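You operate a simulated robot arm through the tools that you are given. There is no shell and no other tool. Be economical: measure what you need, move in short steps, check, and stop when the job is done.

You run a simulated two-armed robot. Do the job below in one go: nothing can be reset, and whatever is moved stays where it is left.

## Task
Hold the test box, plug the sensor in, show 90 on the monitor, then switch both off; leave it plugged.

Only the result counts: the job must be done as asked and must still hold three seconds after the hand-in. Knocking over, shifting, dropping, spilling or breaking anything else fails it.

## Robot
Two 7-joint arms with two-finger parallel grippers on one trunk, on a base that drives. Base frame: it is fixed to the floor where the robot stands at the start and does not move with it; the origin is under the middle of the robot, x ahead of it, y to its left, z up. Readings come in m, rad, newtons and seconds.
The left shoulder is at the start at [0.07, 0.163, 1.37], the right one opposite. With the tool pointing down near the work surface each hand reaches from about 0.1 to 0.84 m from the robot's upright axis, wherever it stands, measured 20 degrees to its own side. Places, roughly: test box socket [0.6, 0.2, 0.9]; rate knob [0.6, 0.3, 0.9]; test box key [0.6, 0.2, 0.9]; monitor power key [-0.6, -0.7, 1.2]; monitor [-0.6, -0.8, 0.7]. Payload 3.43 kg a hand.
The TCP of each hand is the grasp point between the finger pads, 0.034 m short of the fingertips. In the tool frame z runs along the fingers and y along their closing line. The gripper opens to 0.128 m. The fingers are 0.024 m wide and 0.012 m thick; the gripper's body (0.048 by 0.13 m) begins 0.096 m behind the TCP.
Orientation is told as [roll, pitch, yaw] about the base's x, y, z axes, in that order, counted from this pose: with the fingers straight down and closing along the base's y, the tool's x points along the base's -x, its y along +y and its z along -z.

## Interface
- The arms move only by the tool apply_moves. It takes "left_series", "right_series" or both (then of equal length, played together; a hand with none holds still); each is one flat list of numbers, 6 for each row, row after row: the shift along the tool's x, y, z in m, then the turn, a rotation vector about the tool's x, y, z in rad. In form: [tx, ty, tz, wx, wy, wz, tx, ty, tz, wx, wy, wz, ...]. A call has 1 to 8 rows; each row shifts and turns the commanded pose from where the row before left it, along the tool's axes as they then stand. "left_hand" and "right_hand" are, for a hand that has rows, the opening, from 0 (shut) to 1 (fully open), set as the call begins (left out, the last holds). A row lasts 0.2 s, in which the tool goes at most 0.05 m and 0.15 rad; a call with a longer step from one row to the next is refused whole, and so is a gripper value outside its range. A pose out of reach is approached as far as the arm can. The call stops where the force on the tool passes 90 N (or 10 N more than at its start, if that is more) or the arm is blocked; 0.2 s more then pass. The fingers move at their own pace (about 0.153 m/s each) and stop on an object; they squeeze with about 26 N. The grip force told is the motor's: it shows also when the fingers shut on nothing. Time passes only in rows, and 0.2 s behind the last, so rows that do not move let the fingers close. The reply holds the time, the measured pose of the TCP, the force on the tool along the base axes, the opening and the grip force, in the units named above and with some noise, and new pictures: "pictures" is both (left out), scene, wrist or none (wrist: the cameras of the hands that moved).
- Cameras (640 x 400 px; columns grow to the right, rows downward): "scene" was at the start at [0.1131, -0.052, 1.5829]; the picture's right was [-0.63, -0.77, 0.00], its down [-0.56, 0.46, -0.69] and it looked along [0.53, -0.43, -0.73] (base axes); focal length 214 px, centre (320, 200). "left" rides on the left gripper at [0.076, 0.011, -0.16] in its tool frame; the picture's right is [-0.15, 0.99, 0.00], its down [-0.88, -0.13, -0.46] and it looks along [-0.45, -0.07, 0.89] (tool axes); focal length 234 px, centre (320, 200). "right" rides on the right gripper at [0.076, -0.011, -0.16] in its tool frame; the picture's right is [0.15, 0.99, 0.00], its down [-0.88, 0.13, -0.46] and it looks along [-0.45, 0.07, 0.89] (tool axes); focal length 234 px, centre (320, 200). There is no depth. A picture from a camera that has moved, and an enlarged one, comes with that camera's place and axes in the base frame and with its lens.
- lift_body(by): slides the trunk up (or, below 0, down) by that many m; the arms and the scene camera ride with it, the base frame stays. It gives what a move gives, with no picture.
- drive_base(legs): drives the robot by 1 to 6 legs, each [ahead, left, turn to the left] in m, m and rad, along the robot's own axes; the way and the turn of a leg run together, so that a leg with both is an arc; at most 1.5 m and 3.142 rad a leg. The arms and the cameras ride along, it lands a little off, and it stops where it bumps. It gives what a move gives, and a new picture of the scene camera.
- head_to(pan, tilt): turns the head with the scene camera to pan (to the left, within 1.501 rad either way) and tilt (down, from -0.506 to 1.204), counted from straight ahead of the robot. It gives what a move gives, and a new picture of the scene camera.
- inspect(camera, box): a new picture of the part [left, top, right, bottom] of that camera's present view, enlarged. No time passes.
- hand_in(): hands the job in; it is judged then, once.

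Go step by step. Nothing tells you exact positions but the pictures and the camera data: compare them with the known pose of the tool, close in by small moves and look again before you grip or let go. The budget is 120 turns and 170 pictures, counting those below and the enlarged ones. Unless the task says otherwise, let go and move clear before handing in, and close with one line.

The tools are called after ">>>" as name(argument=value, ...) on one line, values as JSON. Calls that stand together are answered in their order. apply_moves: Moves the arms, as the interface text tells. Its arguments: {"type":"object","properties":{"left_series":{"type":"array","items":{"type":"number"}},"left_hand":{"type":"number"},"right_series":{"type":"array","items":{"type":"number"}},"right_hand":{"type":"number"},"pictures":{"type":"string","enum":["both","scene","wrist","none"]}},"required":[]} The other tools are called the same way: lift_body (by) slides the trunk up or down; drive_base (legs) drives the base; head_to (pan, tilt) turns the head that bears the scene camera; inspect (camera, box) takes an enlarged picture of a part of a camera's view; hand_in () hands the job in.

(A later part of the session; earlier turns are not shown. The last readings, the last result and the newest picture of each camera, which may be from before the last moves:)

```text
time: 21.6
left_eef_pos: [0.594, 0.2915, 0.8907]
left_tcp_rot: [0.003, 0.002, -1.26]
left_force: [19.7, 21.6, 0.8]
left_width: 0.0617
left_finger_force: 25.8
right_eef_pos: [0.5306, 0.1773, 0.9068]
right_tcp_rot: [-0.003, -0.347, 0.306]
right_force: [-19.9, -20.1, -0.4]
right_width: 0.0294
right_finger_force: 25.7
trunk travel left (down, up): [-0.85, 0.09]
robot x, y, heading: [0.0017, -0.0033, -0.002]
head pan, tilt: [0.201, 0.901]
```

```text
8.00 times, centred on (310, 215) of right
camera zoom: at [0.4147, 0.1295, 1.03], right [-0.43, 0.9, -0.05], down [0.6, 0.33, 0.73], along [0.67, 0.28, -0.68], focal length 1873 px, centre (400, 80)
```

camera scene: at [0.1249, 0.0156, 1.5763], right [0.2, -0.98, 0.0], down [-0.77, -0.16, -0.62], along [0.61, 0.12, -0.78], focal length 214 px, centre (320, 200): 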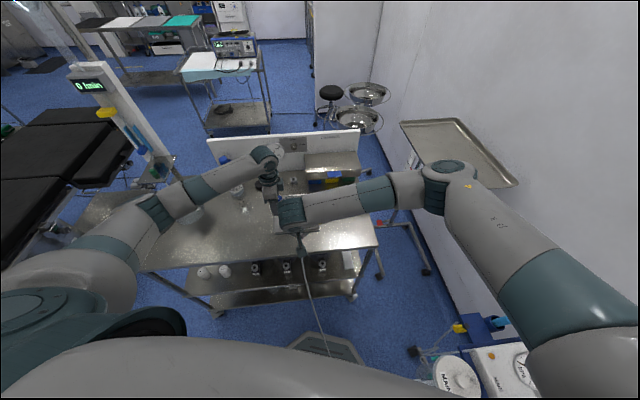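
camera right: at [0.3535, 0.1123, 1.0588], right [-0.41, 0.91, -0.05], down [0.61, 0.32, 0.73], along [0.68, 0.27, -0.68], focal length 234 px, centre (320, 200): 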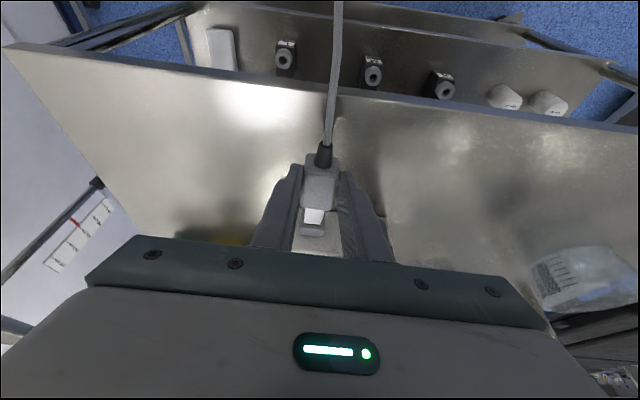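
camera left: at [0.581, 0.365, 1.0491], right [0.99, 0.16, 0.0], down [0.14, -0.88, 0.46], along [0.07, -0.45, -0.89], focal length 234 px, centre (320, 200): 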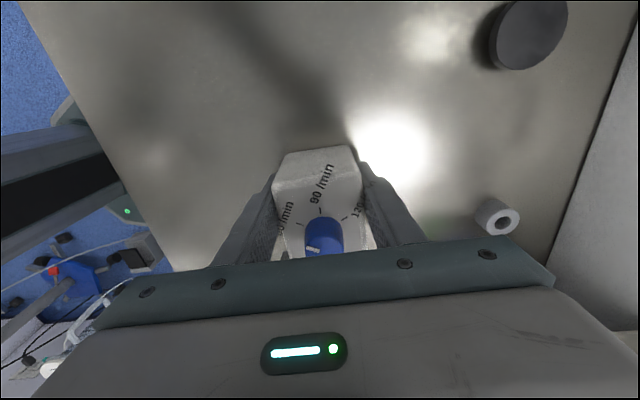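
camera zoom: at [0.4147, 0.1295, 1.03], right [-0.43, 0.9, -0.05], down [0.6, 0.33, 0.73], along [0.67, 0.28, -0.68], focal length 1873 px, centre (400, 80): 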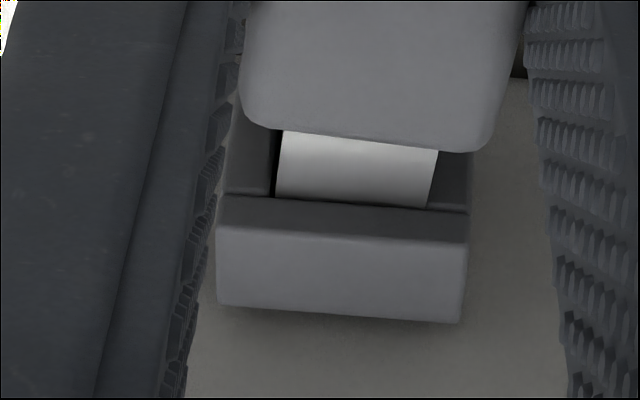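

It stopped about half in, with a 14 N sideways component, so it's jamming. I relieve the sideways load by 2 mm and look at the wider view.

>>> apply_moves(right_series=[0, -0.002, 0, 0, 0, 0, 0, 0, 0, 0, 0, 0], pictures="none")

>>> inspect(camera="right", box=[210, 140, 450, 290])

```text
time: 22.2
left_eef_pos: [0.5949, 0.2904, 0.8908]
left_tcp_rot: [0.002, -0.001, -1.263]
left_force: [17.9, 18.8, 6.2]
left_width: 0.0621
left_finger_force: 26.0
right_eef_pos: [0.5325, 0.1747, 0.908]
right_tcp_rot: [0.0, -0.348, 0.306]
right_force: [-17.3, -19.1, -7.1]
right_width: 0.0289
right_finger_force: 26.0
trunk travel left (down, up): [-0.85, 0.09]
robot x, y, heading: [0.0013, -0.0018, -0.002]
head pan, tilt: [0.201, 0.901]
```

```text
2.67 times, centred on (330, 215) of right
camera zoom: at [0.4154, 0.1279, 1.0303], right [-0.43, 0.9, -0.05], down [0.6, 0.33, 0.73], along [0.67, 0.28, -0.68], focal length 624 px, centre (293, 160)
```

zoom: 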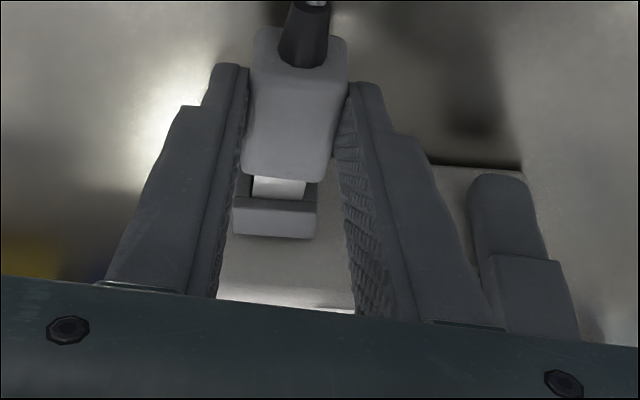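

The box is twisting in the left grip because it is held far from the socket. I'll ease off the push, then shift the left grip nearer the socket.

>>> apply_moves(right_series=[0.0038, 0, -0.0014, 0, 0, 0, 0, 0, 0, 0, 0, 0], pictures="none")

>>> inspect(camera="left", box=[200, 120, 440, 270])

>>> head_to(pan=0.45, tilt=0.9)

```text
time: 22.9
left_eef_pos: [0.5939, 0.288, 0.8907]
left_tcp_rot: [-0.001, -0.001, -1.266]
left_force: [8.7, 11.2, 10.5]
left_width: 0.0611
left_finger_force: 26.0
right_eef_pos: [0.5289, 0.1752, 0.9075]
right_tcp_rot: [0.0, -0.352, 0.305]
right_force: [-8.2, -11.7, -8.8]
right_width: 0.0294
right_finger_force: 25.7
trunk travel left (down, up): [-0.85, 0.09]
robot x, y, heading: [0.0018, 0.0013, -0.002]
head pan, tilt: [0.201, 0.901]
```

```text
2.67 times, centred on (320, 195) of left
camera zoom: at [0.5807, 0.3643, 1.0494], right [0.99, 0.16, 0.0], down [0.14, -0.88, 0.46], along [0.07, -0.45, -0.89], focal length 624 px, centre (320, 213)
```

zoom: 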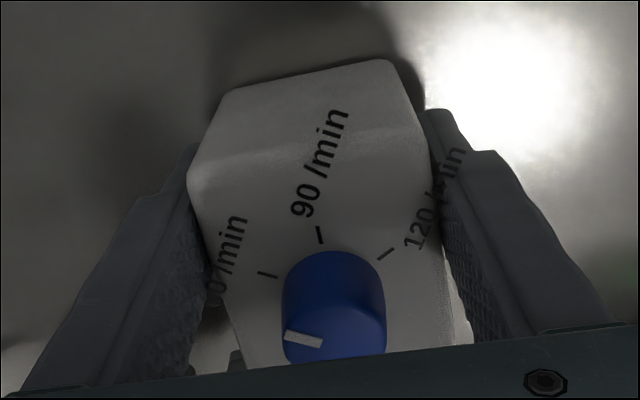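

```text
time: 23.6
left_eef_pos: [0.5931, 0.2886, 0.8905]
left_tcp_rot: [0.0, 0.0, -1.263]
left_force: [5.0, 6.3, 8.6]
left_width: 0.0613
left_finger_force: 25.7
right_eef_pos: [0.5282, 0.1763, 0.9088]
right_tcp_rot: [0.001, -0.351, 0.304]
right_force: [-6.4, -6.9, -8.1]
right_width: 0.0292
right_finger_force: 26.1
trunk travel left (down, up): [-0.85, 0.09]
robot x, y, heading: [0.0027, -0.0007, -0.001]
head pan, tilt: [0.45, 0.901]
camera scene: at [0.119, 0.0312, 1.5764], right [0.43, -0.9, 0.0], down [-0.71, -0.34, -0.62], along [0.56, 0.27, -0.78], focal length 214 px, centre (320, 200)
```

scene: 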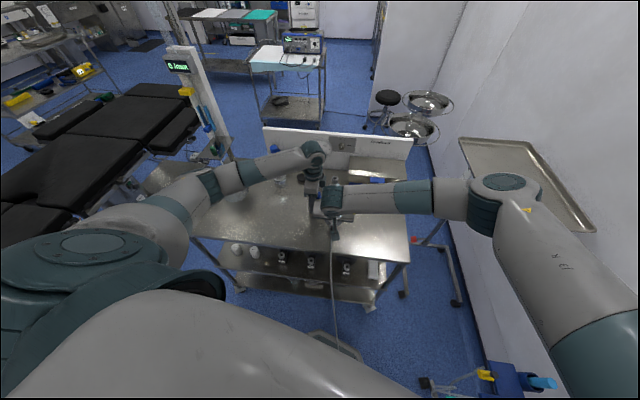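

The left view confirms the box has turned a few degrees counter-clockwise. I open the left hand so the load relaxes and look.

>>> apply_moves(left_series=[0, 0, 0, 0, 0, 0, 0, 0, 0, 0, 0, 0], left_hand=0.65, pictures="wrist")

>>> inspect(camera="right", box=[210, 140, 450, 290])

>>> inspect(camera="scene", box=[270, 160, 366, 220])

```text
time: 24.2
left_eef_pos: [0.5933, 0.2885, 0.8896]
left_tcp_rot: [-0.003, 0.0, -1.264]
left_force: [-0.3, -0.8, 0.2]
left_width: 0.0831
left_finger_force: 0.0
right_eef_pos: [0.5277, 0.1758, 0.9086]
right_tcp_rot: [0.001, -0.35, 0.306]
right_force: [-0.6, 0.8, -2.4]
right_width: 0.0289
right_finger_force: 26.0
trunk travel left (down, up): [-0.85, 0.09]
robot x, y, heading: [0.0029, -0.0023, 0.003]
head pan, tilt: [0.45, 0.901]
camera left: at [0.5808, 0.3648, 1.0488], right [0.99, 0.16, 0.0], down [0.14, -0.88, 0.46], along [0.07, -0.45, -0.89], focal length 234 px, centre (320, 200)
```

left: 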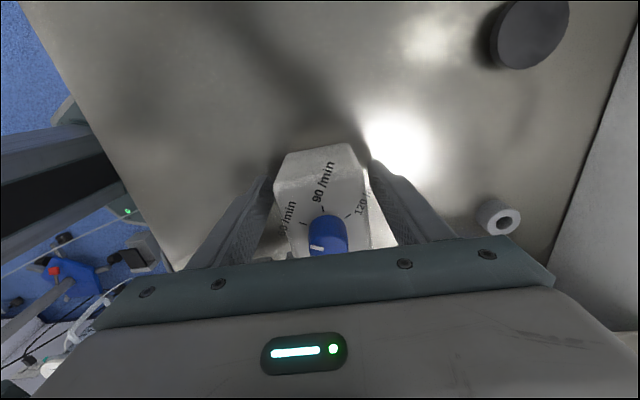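

```text
2.67 times, centred on (330, 215) of right
camera zoom: at [0.4117, 0.1278, 1.0312], right [-0.43, 0.9, -0.05], down [0.6, 0.33, 0.73], along [0.68, 0.28, -0.68], focal length 624 px, centre (293, 160)
```

zoom: 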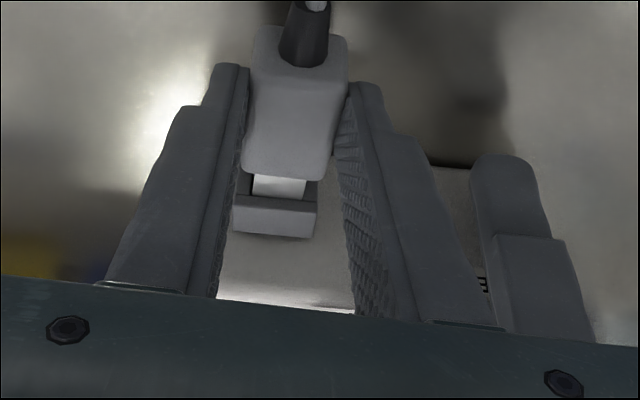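

```text
6.67 times, centred on (318, 190) of scene
camera zoom: at [0.1195, 0.0317, 1.5763], right [0.44, -0.9, 0.0], down [-0.71, -0.34, -0.62], along [0.56, 0.27, -0.78], focal length 1430 px, centre (333, 267)
```

zoom: 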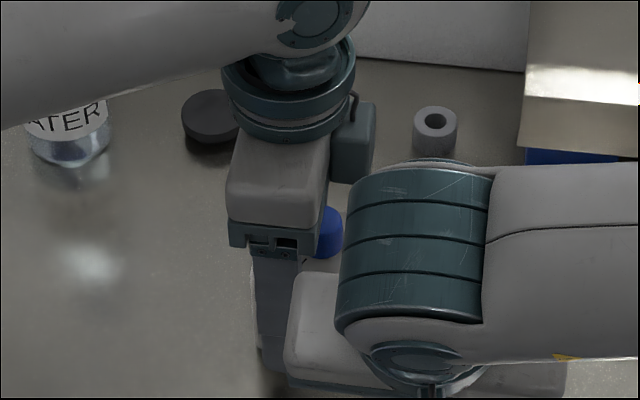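

The load is gone and the plug still sits in the socket. I slide the open left hand along the box toward the socket, turning it slightly to match.

>>> apply_moves(left_series=[-0.02, 0, 0, 0, 0, 0, -0.02, 0.001, 0, 0, 0, -0.025, -0.014, 0.001, 0, 0, 0, -0.025], pictures="wrist")

>>> inspect(camera="right", box=[210, 140, 450, 290])

>>> inspect(camera="left", box=[200, 90, 440, 260])

```text
time: 25.0
left_eef_pos: [0.6122, 0.2366, 0.8892]
left_tcp_rot: [0.0, 0.0, -1.213]
left_force: [0.3, 0.3, -0.1]
left_width: 0.0832
left_finger_force: 0.0
right_eef_pos: [0.5293, 0.1757, 0.9079]
right_tcp_rot: [0.0, -0.352, 0.305]
right_force: [-0.7, 0.2, -2.8]
right_width: 0.0291
right_finger_force: 26.0
trunk travel left (down, up): [-0.85, 0.09]
robot x, y, heading: [0.003, 0.0018, -0.003]
head pan, tilt: [0.45, 0.901]
camera left: at [0.5947, 0.3129, 1.0484], right [0.98, 0.21, 0.0], down [0.19, -0.87, 0.46], along [0.1, -0.45, -0.89], focal length 234 px, centre (320, 200)
```

left: 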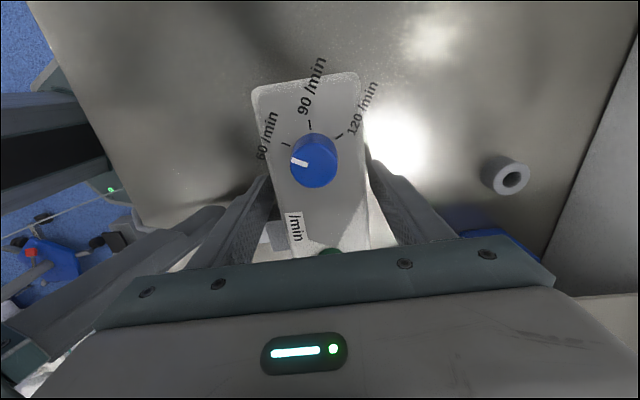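

```text
2.67 times, centred on (330, 215) of right
camera zoom: at [0.4116, 0.1272, 1.0308], right [-0.43, 0.9, -0.05], down [0.6, 0.33, 0.73], along [0.67, 0.28, -0.68], focal length 624 px, centre (293, 160)
```

zoom: 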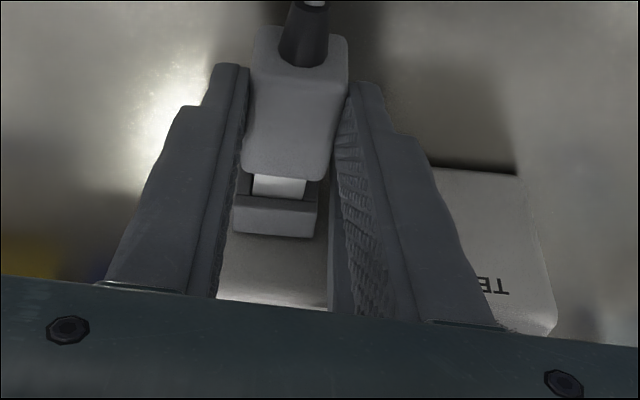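

```text
2.35 times, centred on (320, 175) of left
camera zoom: at [0.5947, 0.3129, 1.0484], right [0.98, 0.21, 0.0], down [0.19, -0.87, 0.46], along [0.1, -0.45, -0.89], focal length 551 px, centre (320, 259)
```

zoom: 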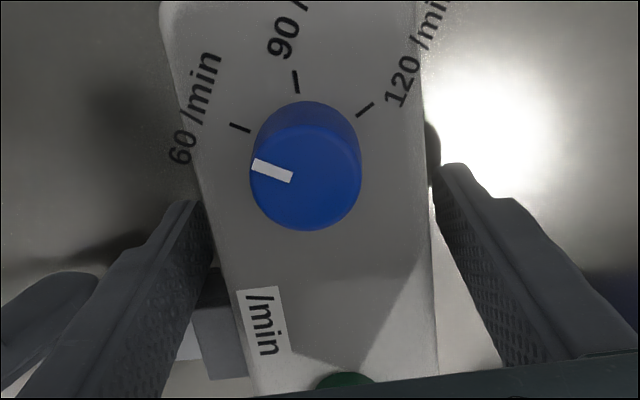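

The left hand now straddles the box between knob and socket, and is well aligned. I close it.

>>> apply_moves(left_series=[0, 0, 0, 0, 0, 0, 0, 0, 0, 0, 0, 0, 0, 0, 0, 0, 0, 0], left_hand=0.2, pictures="none")

>>> inspect(camera="right", box=[270, 190, 350, 240])

```text
time: 25.8
left_eef_pos: [0.6115, 0.2392, 0.8898]
left_tcp_rot: [0.001, -0.001, -1.212]
left_force: [10.0, 4.7, 0.2]
left_width: 0.0601
left_finger_force: 25.6
right_eef_pos: [0.5287, 0.1753, 0.9066]
right_tcp_rot: [-0.001, -0.346, 0.308]
right_force: [-10.1, -4.5, 0.3]
right_width: 0.029
right_finger_force: 25.9
trunk travel left (down, up): [-0.85, 0.09]
robot x, y, heading: [-0.0001, -0.0026, 0.003]
head pan, tilt: [0.45, 0.901]
```

```text
8.00 times, centred on (310, 215) of right
camera zoom: at [0.411, 0.1276, 1.0308], right [-0.43, 0.9, -0.05], down [0.6, 0.33, 0.73], along [0.67, 0.28, -0.68], focal length 1873 px, centre (400, 80)
```

zoom: 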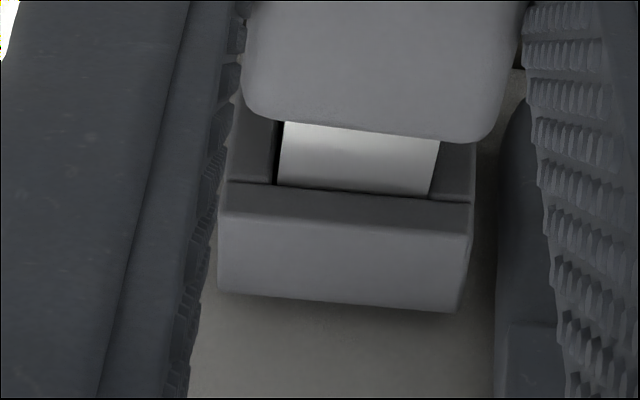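

The box is held firmly with a purely axial 10 N. I turn the right hand by about 1 degree to match and push further.

>>> apply_moves(right_series=[0, -0.0008, 0, -0.0075, 0, -0.0205, -0.0038, 0, 0.0014, 0, 0, 0, -0.0038, 0, 0.0014, 0, 0, 0], pictures="none")

>>> inspect(camera="right", box=[270, 190, 350, 240])

```text
time: 26.6
left_eef_pos: [0.6128, 0.24, 0.8891]
left_tcp_rot: [0.004, 0.001, -1.212]
left_force: [22.6, 12.1, -0.9]
left_width: 0.0595
left_finger_force: 26.0
right_eef_pos: [0.5362, 0.1775, 0.9057]
right_tcp_rot: [0.001, -0.347, 0.329]
right_force: [-23.8, -11.1, -0.4]
right_width: 0.0291
right_finger_force: 25.8
trunk travel left (down, up): [-0.85, 0.09]
robot x, y, heading: [0.0012, 0.0016, 0.001]
head pan, tilt: [0.45, 0.901]
```

```text
8.00 times, centred on (310, 215) of right
camera zoom: at [0.4208, 0.1267, 1.0294], right [-0.45, 0.89, -0.05], down [0.6, 0.34, 0.73], along [0.67, 0.3, -0.68], focal length 1873 px, centre (400, 80)
```

zoom: 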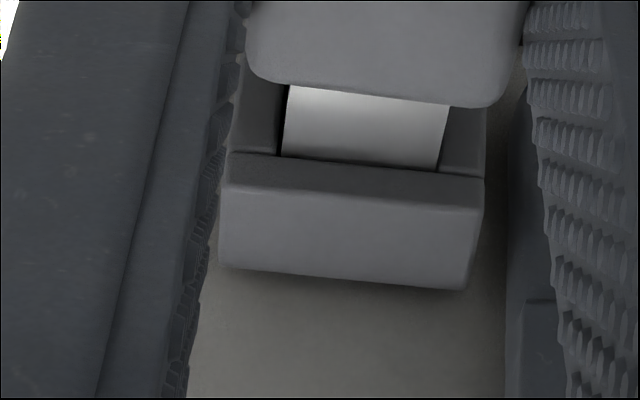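

The plug is now slipping in the fingers instead of entering: the full section just behind the tapered tip seems to catch the rim, probably the upper one. I back off 8 mm and check the clearances.

>>> apply_moves(right_series=[0.0038, 0, -0.0014, 0, 0, 0, 0.0038, 0, -0.0014, 0, 0, 0, 0.0038, 0, -0.0014, 0, 0, 0], pictures="none")

>>> inspect(camera="right", box=[270, 180, 350, 230])

```text
time: 27.4
left_eef_pos: [0.6094, 0.2356, 0.8903]
left_tcp_rot: [-0.004, -0.001, -1.216]
left_force: [-7.6, -4.6, 14.0]
left_width: 0.0597
left_finger_force: 25.7
right_eef_pos: [0.527, 0.1734, 0.9081]
right_tcp_rot: [0.0, -0.355, 0.327]
right_force: [8.1, 3.5, -11.9]
right_width: 0.029
right_finger_force: 25.5
trunk travel left (down, up): [-0.85, 0.09]
robot x, y, heading: [0.0004, -0.0007, 0.0]
head pan, tilt: [0.45, 0.901]
```

```text
8.00 times, centred on (310, 205) of right
camera zoom: at [0.4106, 0.1219, 1.031], right [-0.45, 0.89, -0.05], down [0.59, 0.34, 0.73], along [0.67, 0.3, -0.68], focal length 1873 px, centre (400, 160)
```

zoom: 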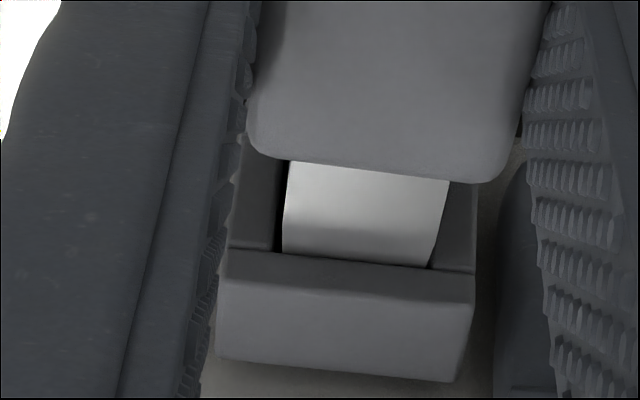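

The vertical load shows the commanded height is about 2.5 mm too high. I lower the plug and look again.

>>> apply_moves(right_series=[0.0008, 0, 0.0022, 0, 0, 0, 0, 0, 0, 0, 0, 0], pictures="none")

>>> inspect(camera="right", box=[270, 180, 350, 230])

```text
time: 28.0
left_eef_pos: [0.6086, 0.2372, 0.8891]
left_tcp_rot: [-0.002, 0.002, -1.214]
left_force: [-6.8, -5.8, 0.2]
left_width: 0.0598
left_finger_force: 25.2
right_eef_pos: [0.5254, 0.1739, 0.9058]
right_tcp_rot: [0.001, -0.355, 0.329]
right_force: [6.6, 2.8, 6.7]
right_width: 0.029
right_finger_force: 26.1
trunk travel left (down, up): [-0.85, 0.09]
robot x, y, heading: [-0.0041, 0.0011, -0.003]
head pan, tilt: [0.45, 0.901]
```

```text
8.00 times, centred on (310, 205) of right
camera zoom: at [0.4095, 0.1224, 1.0287], right [-0.45, 0.89, -0.05], down [0.59, 0.34, 0.73], along [0.67, 0.3, -0.68], focal length 1873 px, centre (400, 160)
```

zoom: 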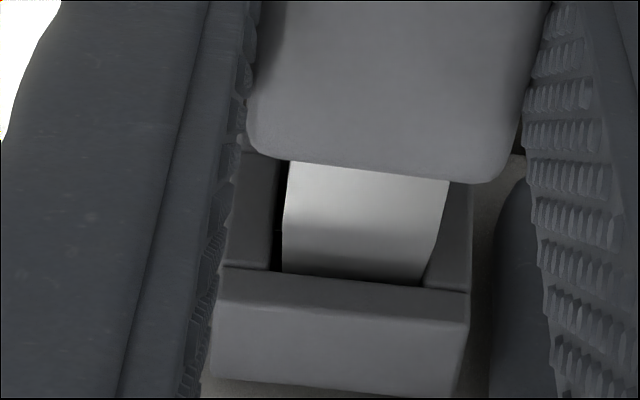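

Now it presses slightly downward, so I come up 0.7 mm and push again.

>>> apply_moves(right_series=[-0.00024, 0, -0.00066, 0, 0, 0, -0.0038, 0, 0.0014, 0, 0, 0, -0.0038, 0, 0.0014, 0, 0, 0, -0.0038, 0, 0.0014, 0, 0, 0, -0.0038, 0, 0.0014, 0, 0, 0], pictures="none")

>>> inspect(camera="right", box=[270, 180, 350, 230])

```text
time: 29.2
left_eef_pos: [0.6126, 0.2397, 0.8909]
left_tcp_rot: [0.005, 0.0, -1.209]
left_force: [21.5, 9.5, -8.1]
left_width: 0.0599
left_finger_force: 25.5
right_eef_pos: [0.5382, 0.1795, 0.904]
right_tcp_rot: [0.0, -0.342, 0.327]
right_force: [-22.0, -9.4, 9.6]
right_width: 0.0295
right_finger_force: 26.5
trunk travel left (down, up): [-0.85, 0.09]
robot x, y, heading: [-0.0017, 0.0007, -0.002]
head pan, tilt: [0.45, 0.901]
```

```text
8.00 times, centred on (310, 205) of right
camera zoom: at [0.4231, 0.1277, 1.0272], right [-0.45, 0.89, -0.05], down [0.6, 0.34, 0.73], along [0.66, 0.3, -0.69], focal length 1873 px, centre (400, 160)
```

zoom: 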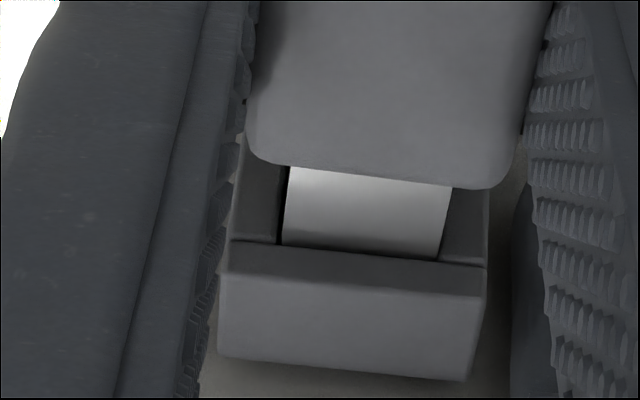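

It stops at the same place again. I check whether the plug has tilted in the fingers.

>>> inspect(camera="right", box=[240, 110, 400, 240])

>>> head_to(pan=0.1, tilt=0.9)

>>> inspect(camera="scene", box=[200, 160, 328, 240])

```text
3.08 times, centred on (320, 175) of right
camera zoom: at [0.4231, 0.1277, 1.0272], right [-0.45, 0.89, -0.05], down [0.6, 0.34, 0.73], along [0.66, 0.3, -0.69], focal length 720 px, centre (320, 277)
```

zoom: 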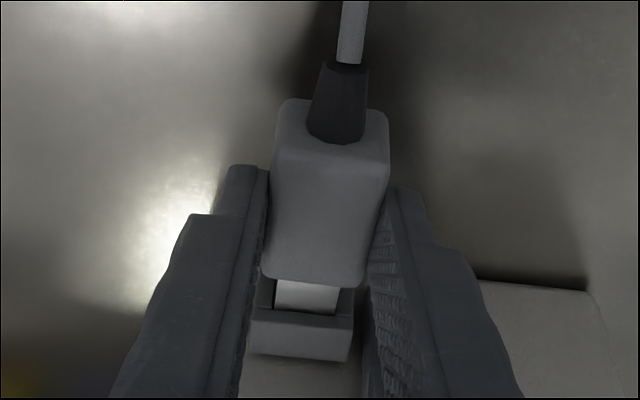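

```text
time: 30.1
left_eef_pos: [0.6129, 0.2395, 0.8905]
left_tcp_rot: [0.002, 0.0, -1.213]
left_force: [21.6, 10.9, 0.0]
left_width: 0.0598
left_finger_force: 26.0
right_eef_pos: [0.5411, 0.1784, 0.9042]
right_tcp_rot: [0.001, -0.347, 0.326]
right_force: [-21.3, -11.4, -4.5]
right_width: 0.0292
right_finger_force: 26.2
trunk travel left (down, up): [-0.85, 0.09]
robot x, y, heading: [0.0057, -0.0029, -0.0]
head pan, tilt: [0.099, 0.901]
camera scene: at [0.127, 0.0065, 1.5763], right [0.1, -0.99, 0.0], down [-0.78, -0.08, -0.62], along [0.62, 0.06, -0.78], focal length 214 px, centre (320, 200)
```

scene: 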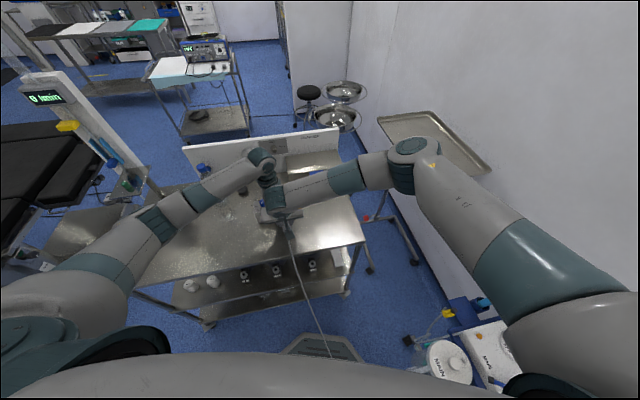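

```text
5.00 times, centred on (264, 200) of scene
camera zoom: at [0.127, 0.0065, 1.5763], right [0.1, -0.99, 0.0], down [-0.78, -0.08, -0.62], along [0.62, 0.06, -0.78], focal length 1072 px, centre (600, 200)
```

zoom: 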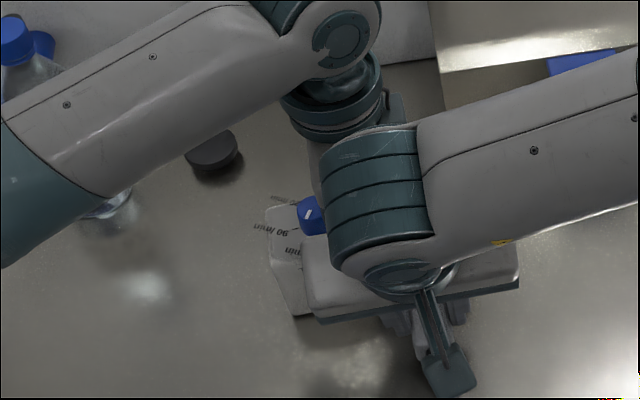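

>>> inspect(camera="right", box=[270, 180, 350, 230])

```text
8.00 times, centred on (310, 205) of right
camera zoom: at [0.4245, 0.1275, 1.0275], right [-0.45, 0.89, -0.05], down [0.6, 0.34, 0.73], along [0.67, 0.3, -0.68], focal length 1873 px, centre (400, 160)
```

zoom: 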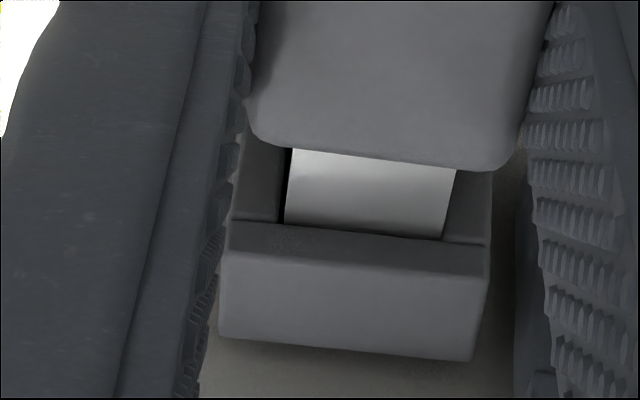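

The socket mouth looks like a tight fit, and the box stands about 2 degrees further round than the plug. I ease off, match the yaw, shift slightly, and push again.

>>> apply_moves(right_series=[0.0056, 0, -0.002, 0, 0, 0, 0, -0.0018, 0, -0.012, 0, -0.033, 0, 0, 0, 0, 0, 0, -0.0038, 0, 0.0014, 0, 0, 0, -0.0038, 0, 0.0014, 0, 0, 0, 0, 0, 0, 0, 0, 0], pictures="none")

>>> inspect(camera="right", box=[270, 180, 350, 230])

```text
time: 31.4
left_eef_pos: [0.6113, 0.2403, 0.8894]
left_tcp_rot: [0.002, 0.002, -1.211]
left_force: [23.3, 11.7, -2.9]
left_width: 0.0599
left_finger_force: 25.9
right_eef_pos: [0.5426, 0.1795, 0.906]
right_tcp_rot: [0.002, -0.348, 0.363]
right_force: [-21.2, -10.1, 5.0]
right_width: 0.0294
right_finger_force: 26.1
trunk travel left (down, up): [-0.85, 0.09]
robot x, y, heading: [-0.0008, -0.002, 0.004]
head pan, tilt: [0.099, 0.901]
```

```text
8.00 times, centred on (310, 205) of right
camera zoom: at [0.4284, 0.1238, 1.0283], right [-0.48, 0.88, -0.05], down [0.58, 0.36, 0.73], along [0.66, 0.32, -0.68], focal length 1873 px, centre (400, 160)
```

zoom: 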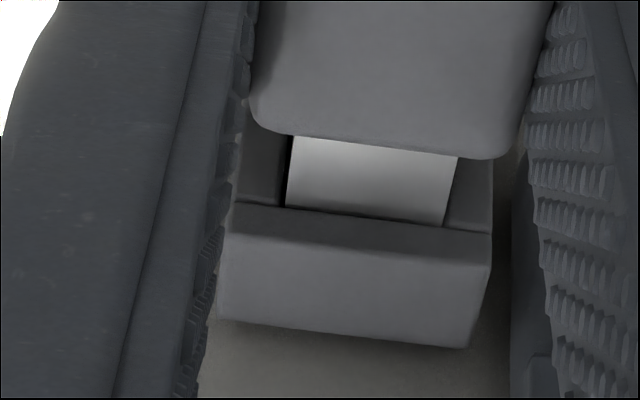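

It always stops where the tapered front ends, so the full section needs better pitch or height alignment. I try tipping the nose up slightly while pushing.

>>> apply_moves(right_series=[0.0058, 0, -0.0021, 0, 0, 0, 0.0012, 0, 0.0009, 0, -0.03, 0, -0.0038, 0, 0.0016, 0, 0, 0, -0.0038, 0, 0.0016, 0, 0, 0, 0, 0, 0, 0, 0, 0], pictures="none")

>>> inspect(camera="right", box=[270, 180, 350, 230])

>>> apply_moves(right_series=[0.0058, 0, -0.0021, 0, 0, 0, -0.0024, 0, -0.0018, 0, 0.06, 0, -0.0038, 0, 0.0014, 0, 0, 0, -0.0038, 0, 0.0014, 0, 0, 0, 0, 0, 0, 0, 0, 0], pictures="none")

>>> inspect(camera="right", box=[270, 180, 350, 230])

```text
time: 32.6
left_eef_pos: [0.6114, 0.2387, 0.8897]
left_tcp_rot: [0.001, -0.001, -1.212]
left_force: [24.8, 9.8, -3.2]
left_width: 0.0599
left_finger_force: 26.3
right_eef_pos: [0.5436, 0.1767, 0.9038]
right_tcp_rot: [0.0, -0.377, 0.362]
right_force: [-22.7, -10.2, 3.2]
right_width: 0.0292
right_finger_force: 26.2
trunk travel left (down, up): [-0.85, 0.09]
robot x, y, heading: [0.0014, 0.0011, 0.002]
head pan, tilt: [0.099, 0.901]
```

```text
8.00 times, centred on (310, 205) of right
camera zoom: at [0.4267, 0.1219, 1.0229], right [-0.48, 0.88, -0.05], down [0.56, 0.35, 0.75], along [0.67, 0.33, -0.66], focal length 1873 px, centre (400, 160)
```

zoom: 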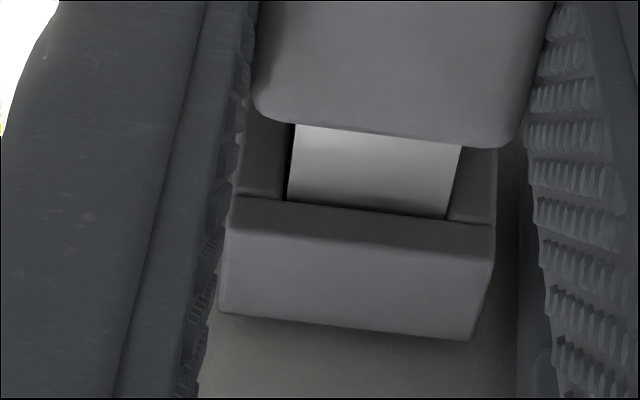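

```text
time: 33.9
left_eef_pos: [0.6119, 0.2394, 0.8897]
left_tcp_rot: [0.001, 0.0, -1.21]
left_force: [23.2, 10.3, -4.9]
left_width: 0.0598
left_finger_force: 26.4
right_eef_pos: [0.5462, 0.1794, 0.9053]
right_tcp_rot: [0.001, -0.318, 0.363]
right_force: [-22.7, -9.0, 4.2]
right_width: 0.0294
right_finger_force: 25.7
trunk travel left (down, up): [-0.85, 0.09]
robot x, y, heading: [0.0021, 0.0024, -0.001]
head pan, tilt: [0.099, 0.901]
```

```text
8.00 times, centred on (310, 205) of right
camera zoom: at [0.4362, 0.1259, 1.0325], right [-0.48, 0.88, -0.04], down [0.6, 0.37, 0.71], along [0.64, 0.31, -0.7], focal length 1873 px, centre (400, 160)
```

zoom: 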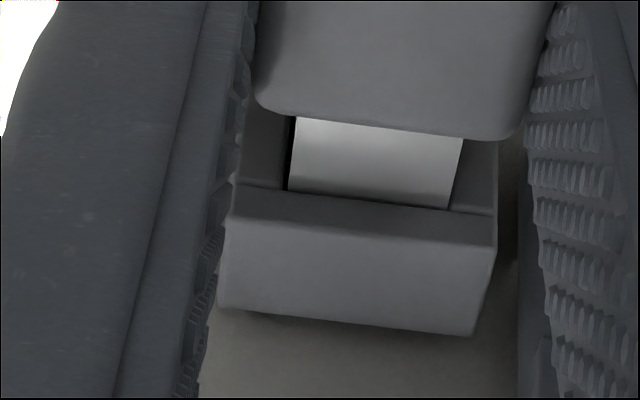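

Still no change with pitch, so it may be a hard stop or a tight rim. I pull the plug out again to look at both tip and socket closely.

>>> apply_moves(right_series=[0.0094, 0, -0.0034, 0, 0, 0, 0.0094, 0, -0.0034, 0, 0, 0, 0.0094, 0, -0.0034, 0, 0, 0, 0.0094, 0, -0.0034, 0, -0.03, 0, 0.0094, 0, -0.0034, 0, 0, 0], pictures="none")

>>> inspect(camera="right", box=[250, 150, 394, 250])

```text
time: 35.0
left_eef_pos: [0.6101, 0.2373, 0.8876]
left_tcp_rot: [0.0, 0.001, -1.213]
left_force: [-1.0, 0.0, -0.4]
left_width: 0.0599
left_finger_force: 25.8
right_eef_pos: [0.5008, 0.1617, 0.9088]
right_tcp_rot: [0.001, -0.352, 0.363]
right_force: [0.5, 0.2, -1.5]
right_width: 0.0291
right_finger_force: 26.1
trunk travel left (down, up): [-0.85, 0.09]
robot x, y, heading: [0.0007, -0.0021, 0.002]
head pan, tilt: [0.099, 0.901]
```

```text
4.00 times, centred on (322, 200) of right
camera zoom: at [0.3862, 0.1064, 1.0305], right [-0.48, 0.88, -0.05], down [0.58, 0.36, 0.73], along [0.66, 0.32, -0.68], focal length 937 px, centre (312, 200)
```

zoom: 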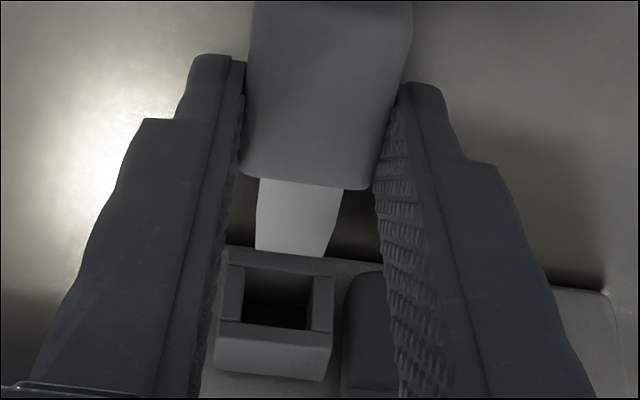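

>>> inspect(camera="right", box=[294, 190, 342, 250])

>>> inspect(camera="left", box=[200, 60, 440, 260])

```text
6.67 times, centred on (318, 220) of right
camera zoom: at [0.3862, 0.1064, 1.0305], right [-0.48, 0.88, -0.05], down [0.58, 0.36, 0.73], along [0.66, 0.32, -0.68], focal length 1561 px, centre (333, 67)
```

zoom: 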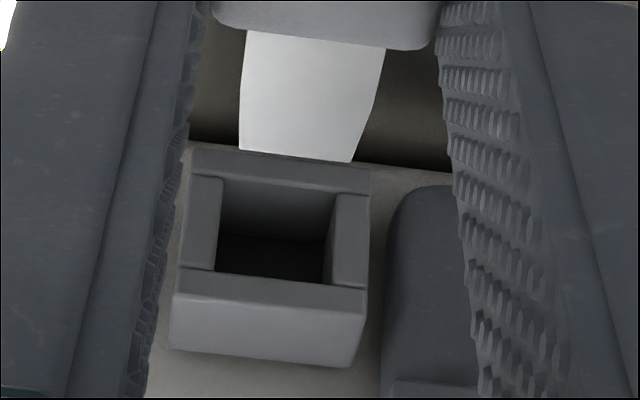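

```text
2.00 times, centred on (320, 160) of left
camera zoom: at [0.5941, 0.3133, 1.0481], right [0.98, 0.21, 0.0], down [0.19, -0.87, 0.46], along [0.09, -0.45, -0.89], focal length 468 px, centre (320, 280)
```

zoom: 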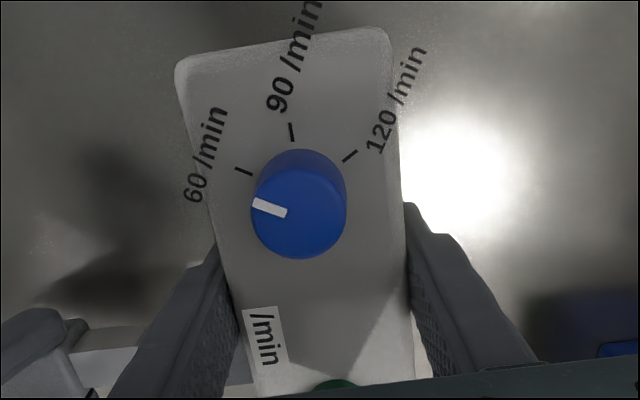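

The socket interior shows a back wall about 14 mm deep, so the earlier stop at about 13 mm was probably the seat. Alignment is good except 2 mm in height; I correct that and re-insert fully.

>>> apply_moves(right_series=[0.0007, 0, 0.002, 0, 0, 0, -0.0094, 0, 0.0034, 0, 0, 0, -0.0094, 0, 0.0034, 0, 0, 0, -0.0094, 0, 0.0034, 0, 0, 0, -0.0056, 0, 0.002, 0, 0, 0, -0.0038, 0, 0.0014, 0, 0, 0, -0.0038, 0, 0.0014, 0, 0, 0, -0.0028, 0, 0.001, 0, 0, 0], pictures="none")

>>> inspect(camera="right", box=[270, 180, 350, 230])

```text
time: 36.9
left_eef_pos: [0.6115, 0.2381, 0.8885]
left_tcp_rot: [0.0, -0.001, -1.213]
left_force: [5.9, 1.9, -0.1]
left_width: 0.0597
left_finger_force: 26.3
right_eef_pos: [0.5443, 0.1781, 0.9046]
right_tcp_rot: [0.0, -0.349, 0.363]
right_force: [-4.9, -2.7, -2.2]
right_width: 0.0291
right_finger_force: 25.7
trunk travel left (down, up): [-0.85, 0.09]
robot x, y, heading: [-0.0, 0.0005, -0.003]
head pan, tilt: [0.099, 0.901]
```

```text
8.00 times, centred on (310, 205) of right
camera zoom: at [0.4304, 0.1235, 1.0284], right [-0.48, 0.88, -0.05], down [0.58, 0.36, 0.73], along [0.66, 0.32, -0.68], focal length 1873 px, centre (400, 160)
```

zoom: 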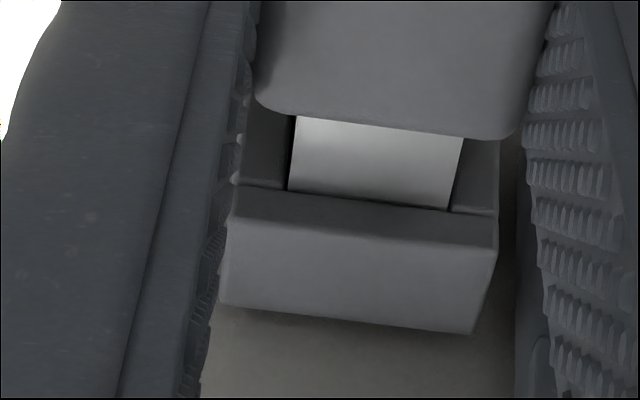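

It is at the same depth with only 6 N. I push a further 5 mm to seat it firmly.

>>> apply_moves(right_series=[-0.0028, 0, 0.001, 0, 0, 0, -0.0028, 0, 0.001, 0, 0, 0, 0, 0, 0, 0, 0, 0], pictures="none")

>>> inspect(camera="right", box=[270, 180, 350, 230])

```text
time: 37.6
left_eef_pos: [0.6136, 0.2383, 0.8896]
left_tcp_rot: [0.003, 0.001, -1.209]
left_force: [23.0, 11.6, -2.3]
left_width: 0.0596
left_finger_force: 26.1
right_eef_pos: [0.5504, 0.1806, 0.9043]
right_tcp_rot: [-0.001, -0.349, 0.362]
right_force: [-22.3, -11.7, 1.4]
right_width: 0.0293
right_finger_force: 25.4
trunk travel left (down, up): [-0.85, 0.09]
robot x, y, heading: [-0.001, 0.0005, -0.003]
head pan, tilt: [0.099, 0.901]
```

```text
8.00 times, centred on (310, 205) of right
camera zoom: at [0.4359, 0.1254, 1.0277], right [-0.48, 0.88, -0.05], down [0.58, 0.36, 0.73], along [0.66, 0.32, -0.68], focal length 1873 px, centre (400, 160)
```

zoom: 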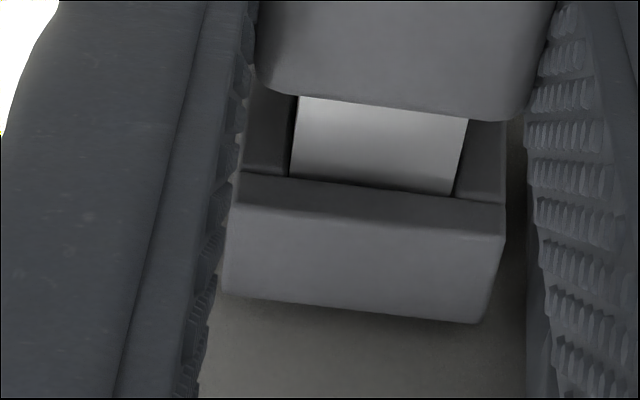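

Seated against the stop at 24 N, and pushing harder only slips the fingers. I unload, let go gently and see whether the plug stays.

>>> apply_moves(right_series=[0.0038, 0, -0.0014, 0, 0, 0], pictures="none")

>>> apply_moves(right_series=[0, 0, 0, 0, 0, 0, 0, 0, 0, 0, 0, 0], right_hand=0.38, pictures="none")

>>> inspect(camera="right", box=[240, 120, 400, 220])

```text
time: 38.0
left_eef_pos: [0.6114, 0.2371, 0.8886]
left_tcp_rot: [-0.002, -0.003, -1.218]
left_force: [11.1, 5.5, 4.6]
left_width: 0.0598
left_finger_force: 25.6
right_eef_pos: [0.5477, 0.1774, 0.9041]
right_tcp_rot: [0.001, -0.349, 0.363]
right_force: [-11.5, -7.0, -8.9]
right_width: 0.029
right_finger_force: 25.3
trunk travel left (down, up): [-0.85, 0.09]
robot x, y, heading: [0.0009, -0.0013, -0.0]
head pan, tilt: [0.099, 0.901]
```

```text
time: 38.6
left_eef_pos: [0.6099, 0.2365, 0.8891]
left_tcp_rot: [0.0, 0.0, -1.213]
left_force: [-0.1, 0.5, -0.8]
left_width: 0.0597
left_finger_force: 26.0
right_eef_pos: [0.5491, 0.1796, 0.9041]
right_tcp_rot: [-0.001, -0.351, 0.362]
right_force: [0.1, 0.0, 0.1]
right_width: 0.0486
right_finger_force: 0.0
trunk travel left (down, up): [-0.85, 0.09]
robot x, y, heading: [0.0005, -0.0016, -0.002]
head pan, tilt: [0.099, 0.901]
```

```text
4.00 times, centred on (320, 170) of right
camera zoom: at [0.4334, 0.1242, 1.0285], right [-0.48, 0.88, -0.05], down [0.58, 0.36, 0.73], along [0.66, 0.32, -0.68], focal length 937 px, centre (320, 320)
```

zoom: 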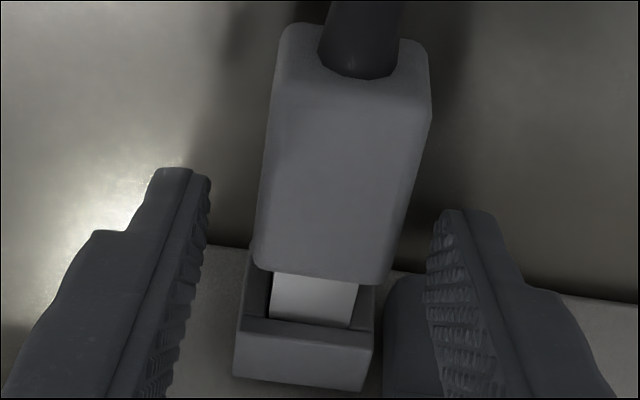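

The plug stays in, but it has drawn back a few millimetres. I'll move the open hand behind the plug body, set it upright, and push on the body's back shoulder around the strain relief.

>>> apply_moves(right_series=[0.0324, 0, -0.0118, 0, 0, 0, 0.0324, 0, -0.0118, 0, 0, 0, 0, 0, 0, 0, 0.117, 0, 0, 0, 0, 0, 0.117, 0, 0, 0, 0, 0, 0.117, 0], pictures="wrist")

>>> inspect(camera="right", box=[240, 120, 400, 250])

```text
time: 39.9
left_eef_pos: [0.6109, 0.2381, 0.8894]
left_tcp_rot: [0.0, 0.001, -1.213]
left_force: [0.2, -0.3, 0.1]
left_width: 0.0597
left_finger_force: 26.9
right_eef_pos: [0.4811, 0.1546, 0.906]
right_tcp_rot: [0.002, 0.004, 0.364]
right_force: [0.4, -0.1, 0.8]
right_width: 0.0486
right_finger_force: 0.1
trunk travel left (down, up): [-0.85, 0.09]
robot x, y, heading: [0.0006, 0.0009, 0.0]
head pan, tilt: [0.099, 0.901]
camera right: at [0.4154, 0.1178, 1.0643], right [-0.49, 0.87, 0.0], down [0.78, 0.43, 0.45], along [0.39, 0.22, -0.89], focal length 234 px, centre (320, 200)
```

right: 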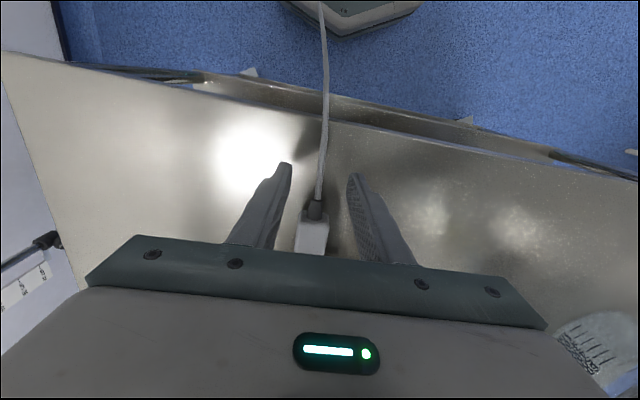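

```text
3.08 times, centred on (320, 185) of right
camera zoom: at [0.4154, 0.1178, 1.0643], right [-0.49, 0.87, 0.0], down [0.78, 0.43, 0.45], along [0.39, 0.22, -0.89], focal length 720 px, centre (320, 246)
```

zoom: 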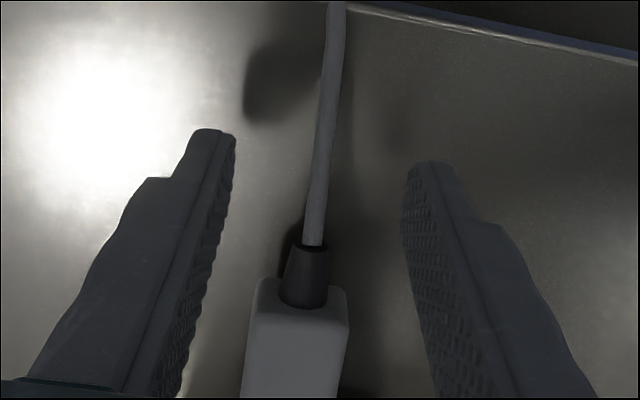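

The hand is centred behind the plug body, about 13 mm short of its back face. I lower 16 mm, move up to 3 mm and close on the strain relief.

>>> apply_moves(right_series=[0, 0, 0.016, 0, 0, 0, -0.01, 0, 0, 0, 0, 0], pictures="none")

>>> apply_moves(right_series=[0, 0, 0, 0, 0, 0, 0, 0, 0, 0, 0, 0], right_hand=0.0, pictures="none")

>>> inspect(camera="right", box=[240, 120, 400, 250])

```text
time: 40.5
left_eef_pos: [0.6104, 0.2385, 0.8889]
left_tcp_rot: [-0.003, 0.001, -1.213]
left_force: [-0.8, -0.2, -0.7]
left_width: 0.0598
left_finger_force: 26.0
right_eef_pos: [0.4913, 0.1577, 0.8883]
right_tcp_rot: [0.0, 0.002, 0.362]
right_force: [-1.1, 0.0, -0.4]
right_width: 0.0489
right_finger_force: 0.1
trunk travel left (down, up): [-0.85, 0.09]
robot x, y, heading: [0.0005, -0.0018, 0.001]
head pan, tilt: [0.099, 0.901]
```

```text
time: 41.0
left_eef_pos: [0.6114, 0.2384, 0.8874]
left_tcp_rot: [-0.001, -0.001, -1.212]
left_force: [0.6, -0.1, -0.6]
left_width: 0.0599
left_finger_force: 26.2
right_eef_pos: [0.4917, 0.1576, 0.8892]
right_tcp_rot: [-0.001, 0.003, 0.364]
right_force: [-0.9, -0.4, 1.5]
right_width: 0.0091
right_finger_force: 26.3
trunk travel left (down, up): [-0.85, 0.09]
robot x, y, heading: [-0.0022, -0.0028, -0.004]
head pan, tilt: [0.099, 0.901]
```

```text
3.08 times, centred on (320, 185) of right
camera zoom: at [0.425, 0.1209, 1.0475], right [-0.49, 0.87, 0.0], down [0.78, 0.43, 0.45], along [0.4, 0.22, -0.89], focal length 720 px, centre (320, 246)
```

zoom: 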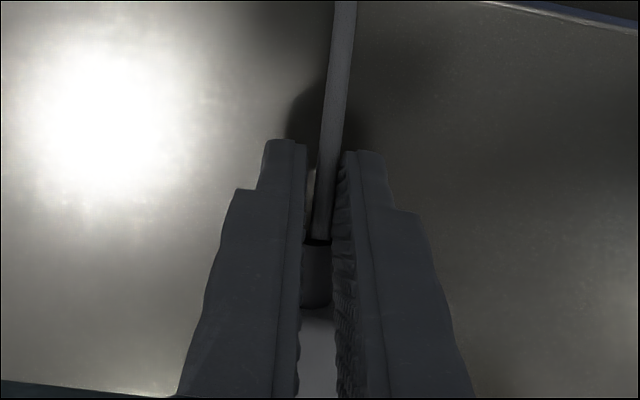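

The fingers are closed on the strain relief behind the body. I push forward in small rows.

>>> apply_moves(right_series=[-0.003, 0, 0, 0, 0, 0, -0.003, 0, 0, 0, 0, 0, -0.003, 0, 0, 0, 0, 0], pictures="none")

```text
time: 41.9
left_eef_pos: [0.613, 0.2392, 0.8911]
left_tcp_rot: [0.002, -0.002, -1.211]
left_force: [23.9, 10.0, -3.5]
left_width: 0.06
left_finger_force: 25.9
right_eef_pos: [0.4985, 0.1605, 0.8872]
right_tcp_rot: [0.0, 0.004, 0.364]
right_force: [-23.3, -9.3, 0.2]
right_width: 0.0099
right_finger_force: 25.9
trunk travel left (down, up): [-0.85, 0.09]
robot x, y, heading: [0.0036, -0.0037, 0.001]
head pan, tilt: [0.099, 0.901]
```

>>> apply_moves(right_series=[-0.003, 0, 0, 0, 0, 0, -0.003, 0, 0, 0, 0, 0], pictures="none")

>>> inspect(camera="left", box=[80, 180, 340, 290])

```text
time: 42.5
left_eef_pos: [0.6115, 0.2396, 0.8884]
left_tcp_rot: [0.0, -0.001, -1.213]
left_force: [23.7, 11.1, -3.9]
left_width: 0.0599
left_finger_force: 25.6
right_eef_pos: [0.5058, 0.1635, 0.8886]
right_tcp_rot: [0.001, 0.003, 0.364]
right_force: [-23.0, -11.4, -0.5]
right_width: 0.0094
right_finger_force: 25.9
trunk travel left (down, up): [-0.85, 0.09]
robot x, y, heading: [-0.001, -0.0018, 0.006]
head pan, tilt: [0.099, 0.901]
```

```text
2.46 times, centred on (210, 235) of left
camera zoom: at [0.595, 0.3139, 1.0484], right [0.98, 0.21, 0.0], down [0.19, -0.87, 0.46], along [0.1, -0.44, -0.89], focal length 576 px, centre (591, 114)
```

zoom: 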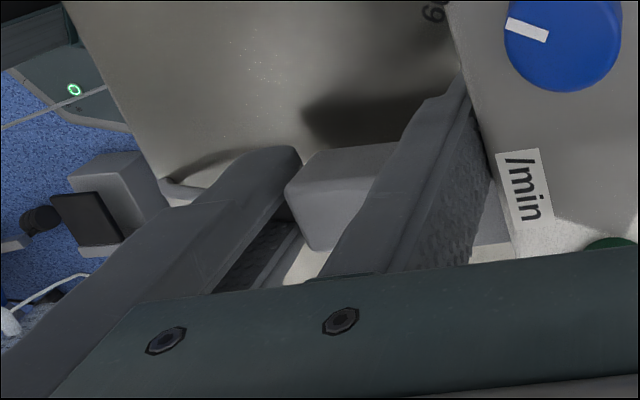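

>>> inspect(camera="right", box=[250, 160, 410, 290])

>>> inspect(camera="left", box=[200, 60, 440, 260])

```text
3.08 times, centred on (330, 225) of right
camera zoom: at [0.4382, 0.1262, 1.0479], right [-0.49, 0.87, 0.0], down [0.78, 0.43, 0.45], along [0.4, 0.22, -0.89], focal length 720 px, centre (289, 123)
```

zoom: 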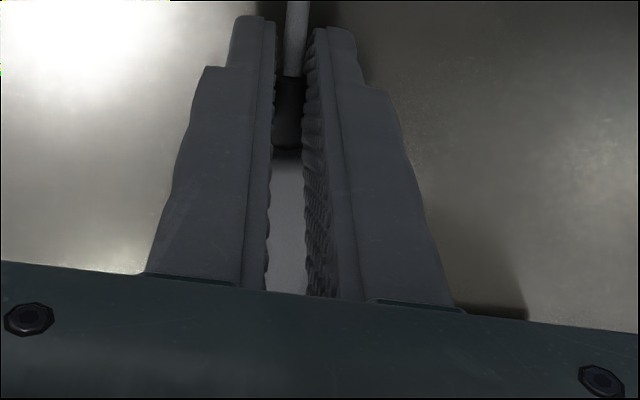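

```text
2.00 times, centred on (320, 160) of left
camera zoom: at [0.595, 0.3139, 1.0484], right [0.98, 0.21, 0.0], down [0.19, -0.87, 0.46], along [0.1, -0.44, -0.89], focal length 468 px, centre (320, 280)
```

zoom: 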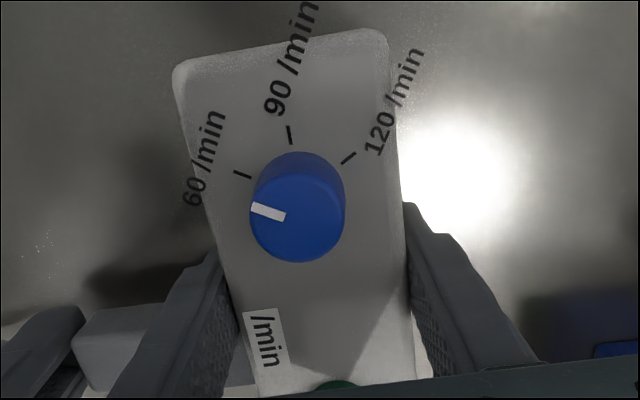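

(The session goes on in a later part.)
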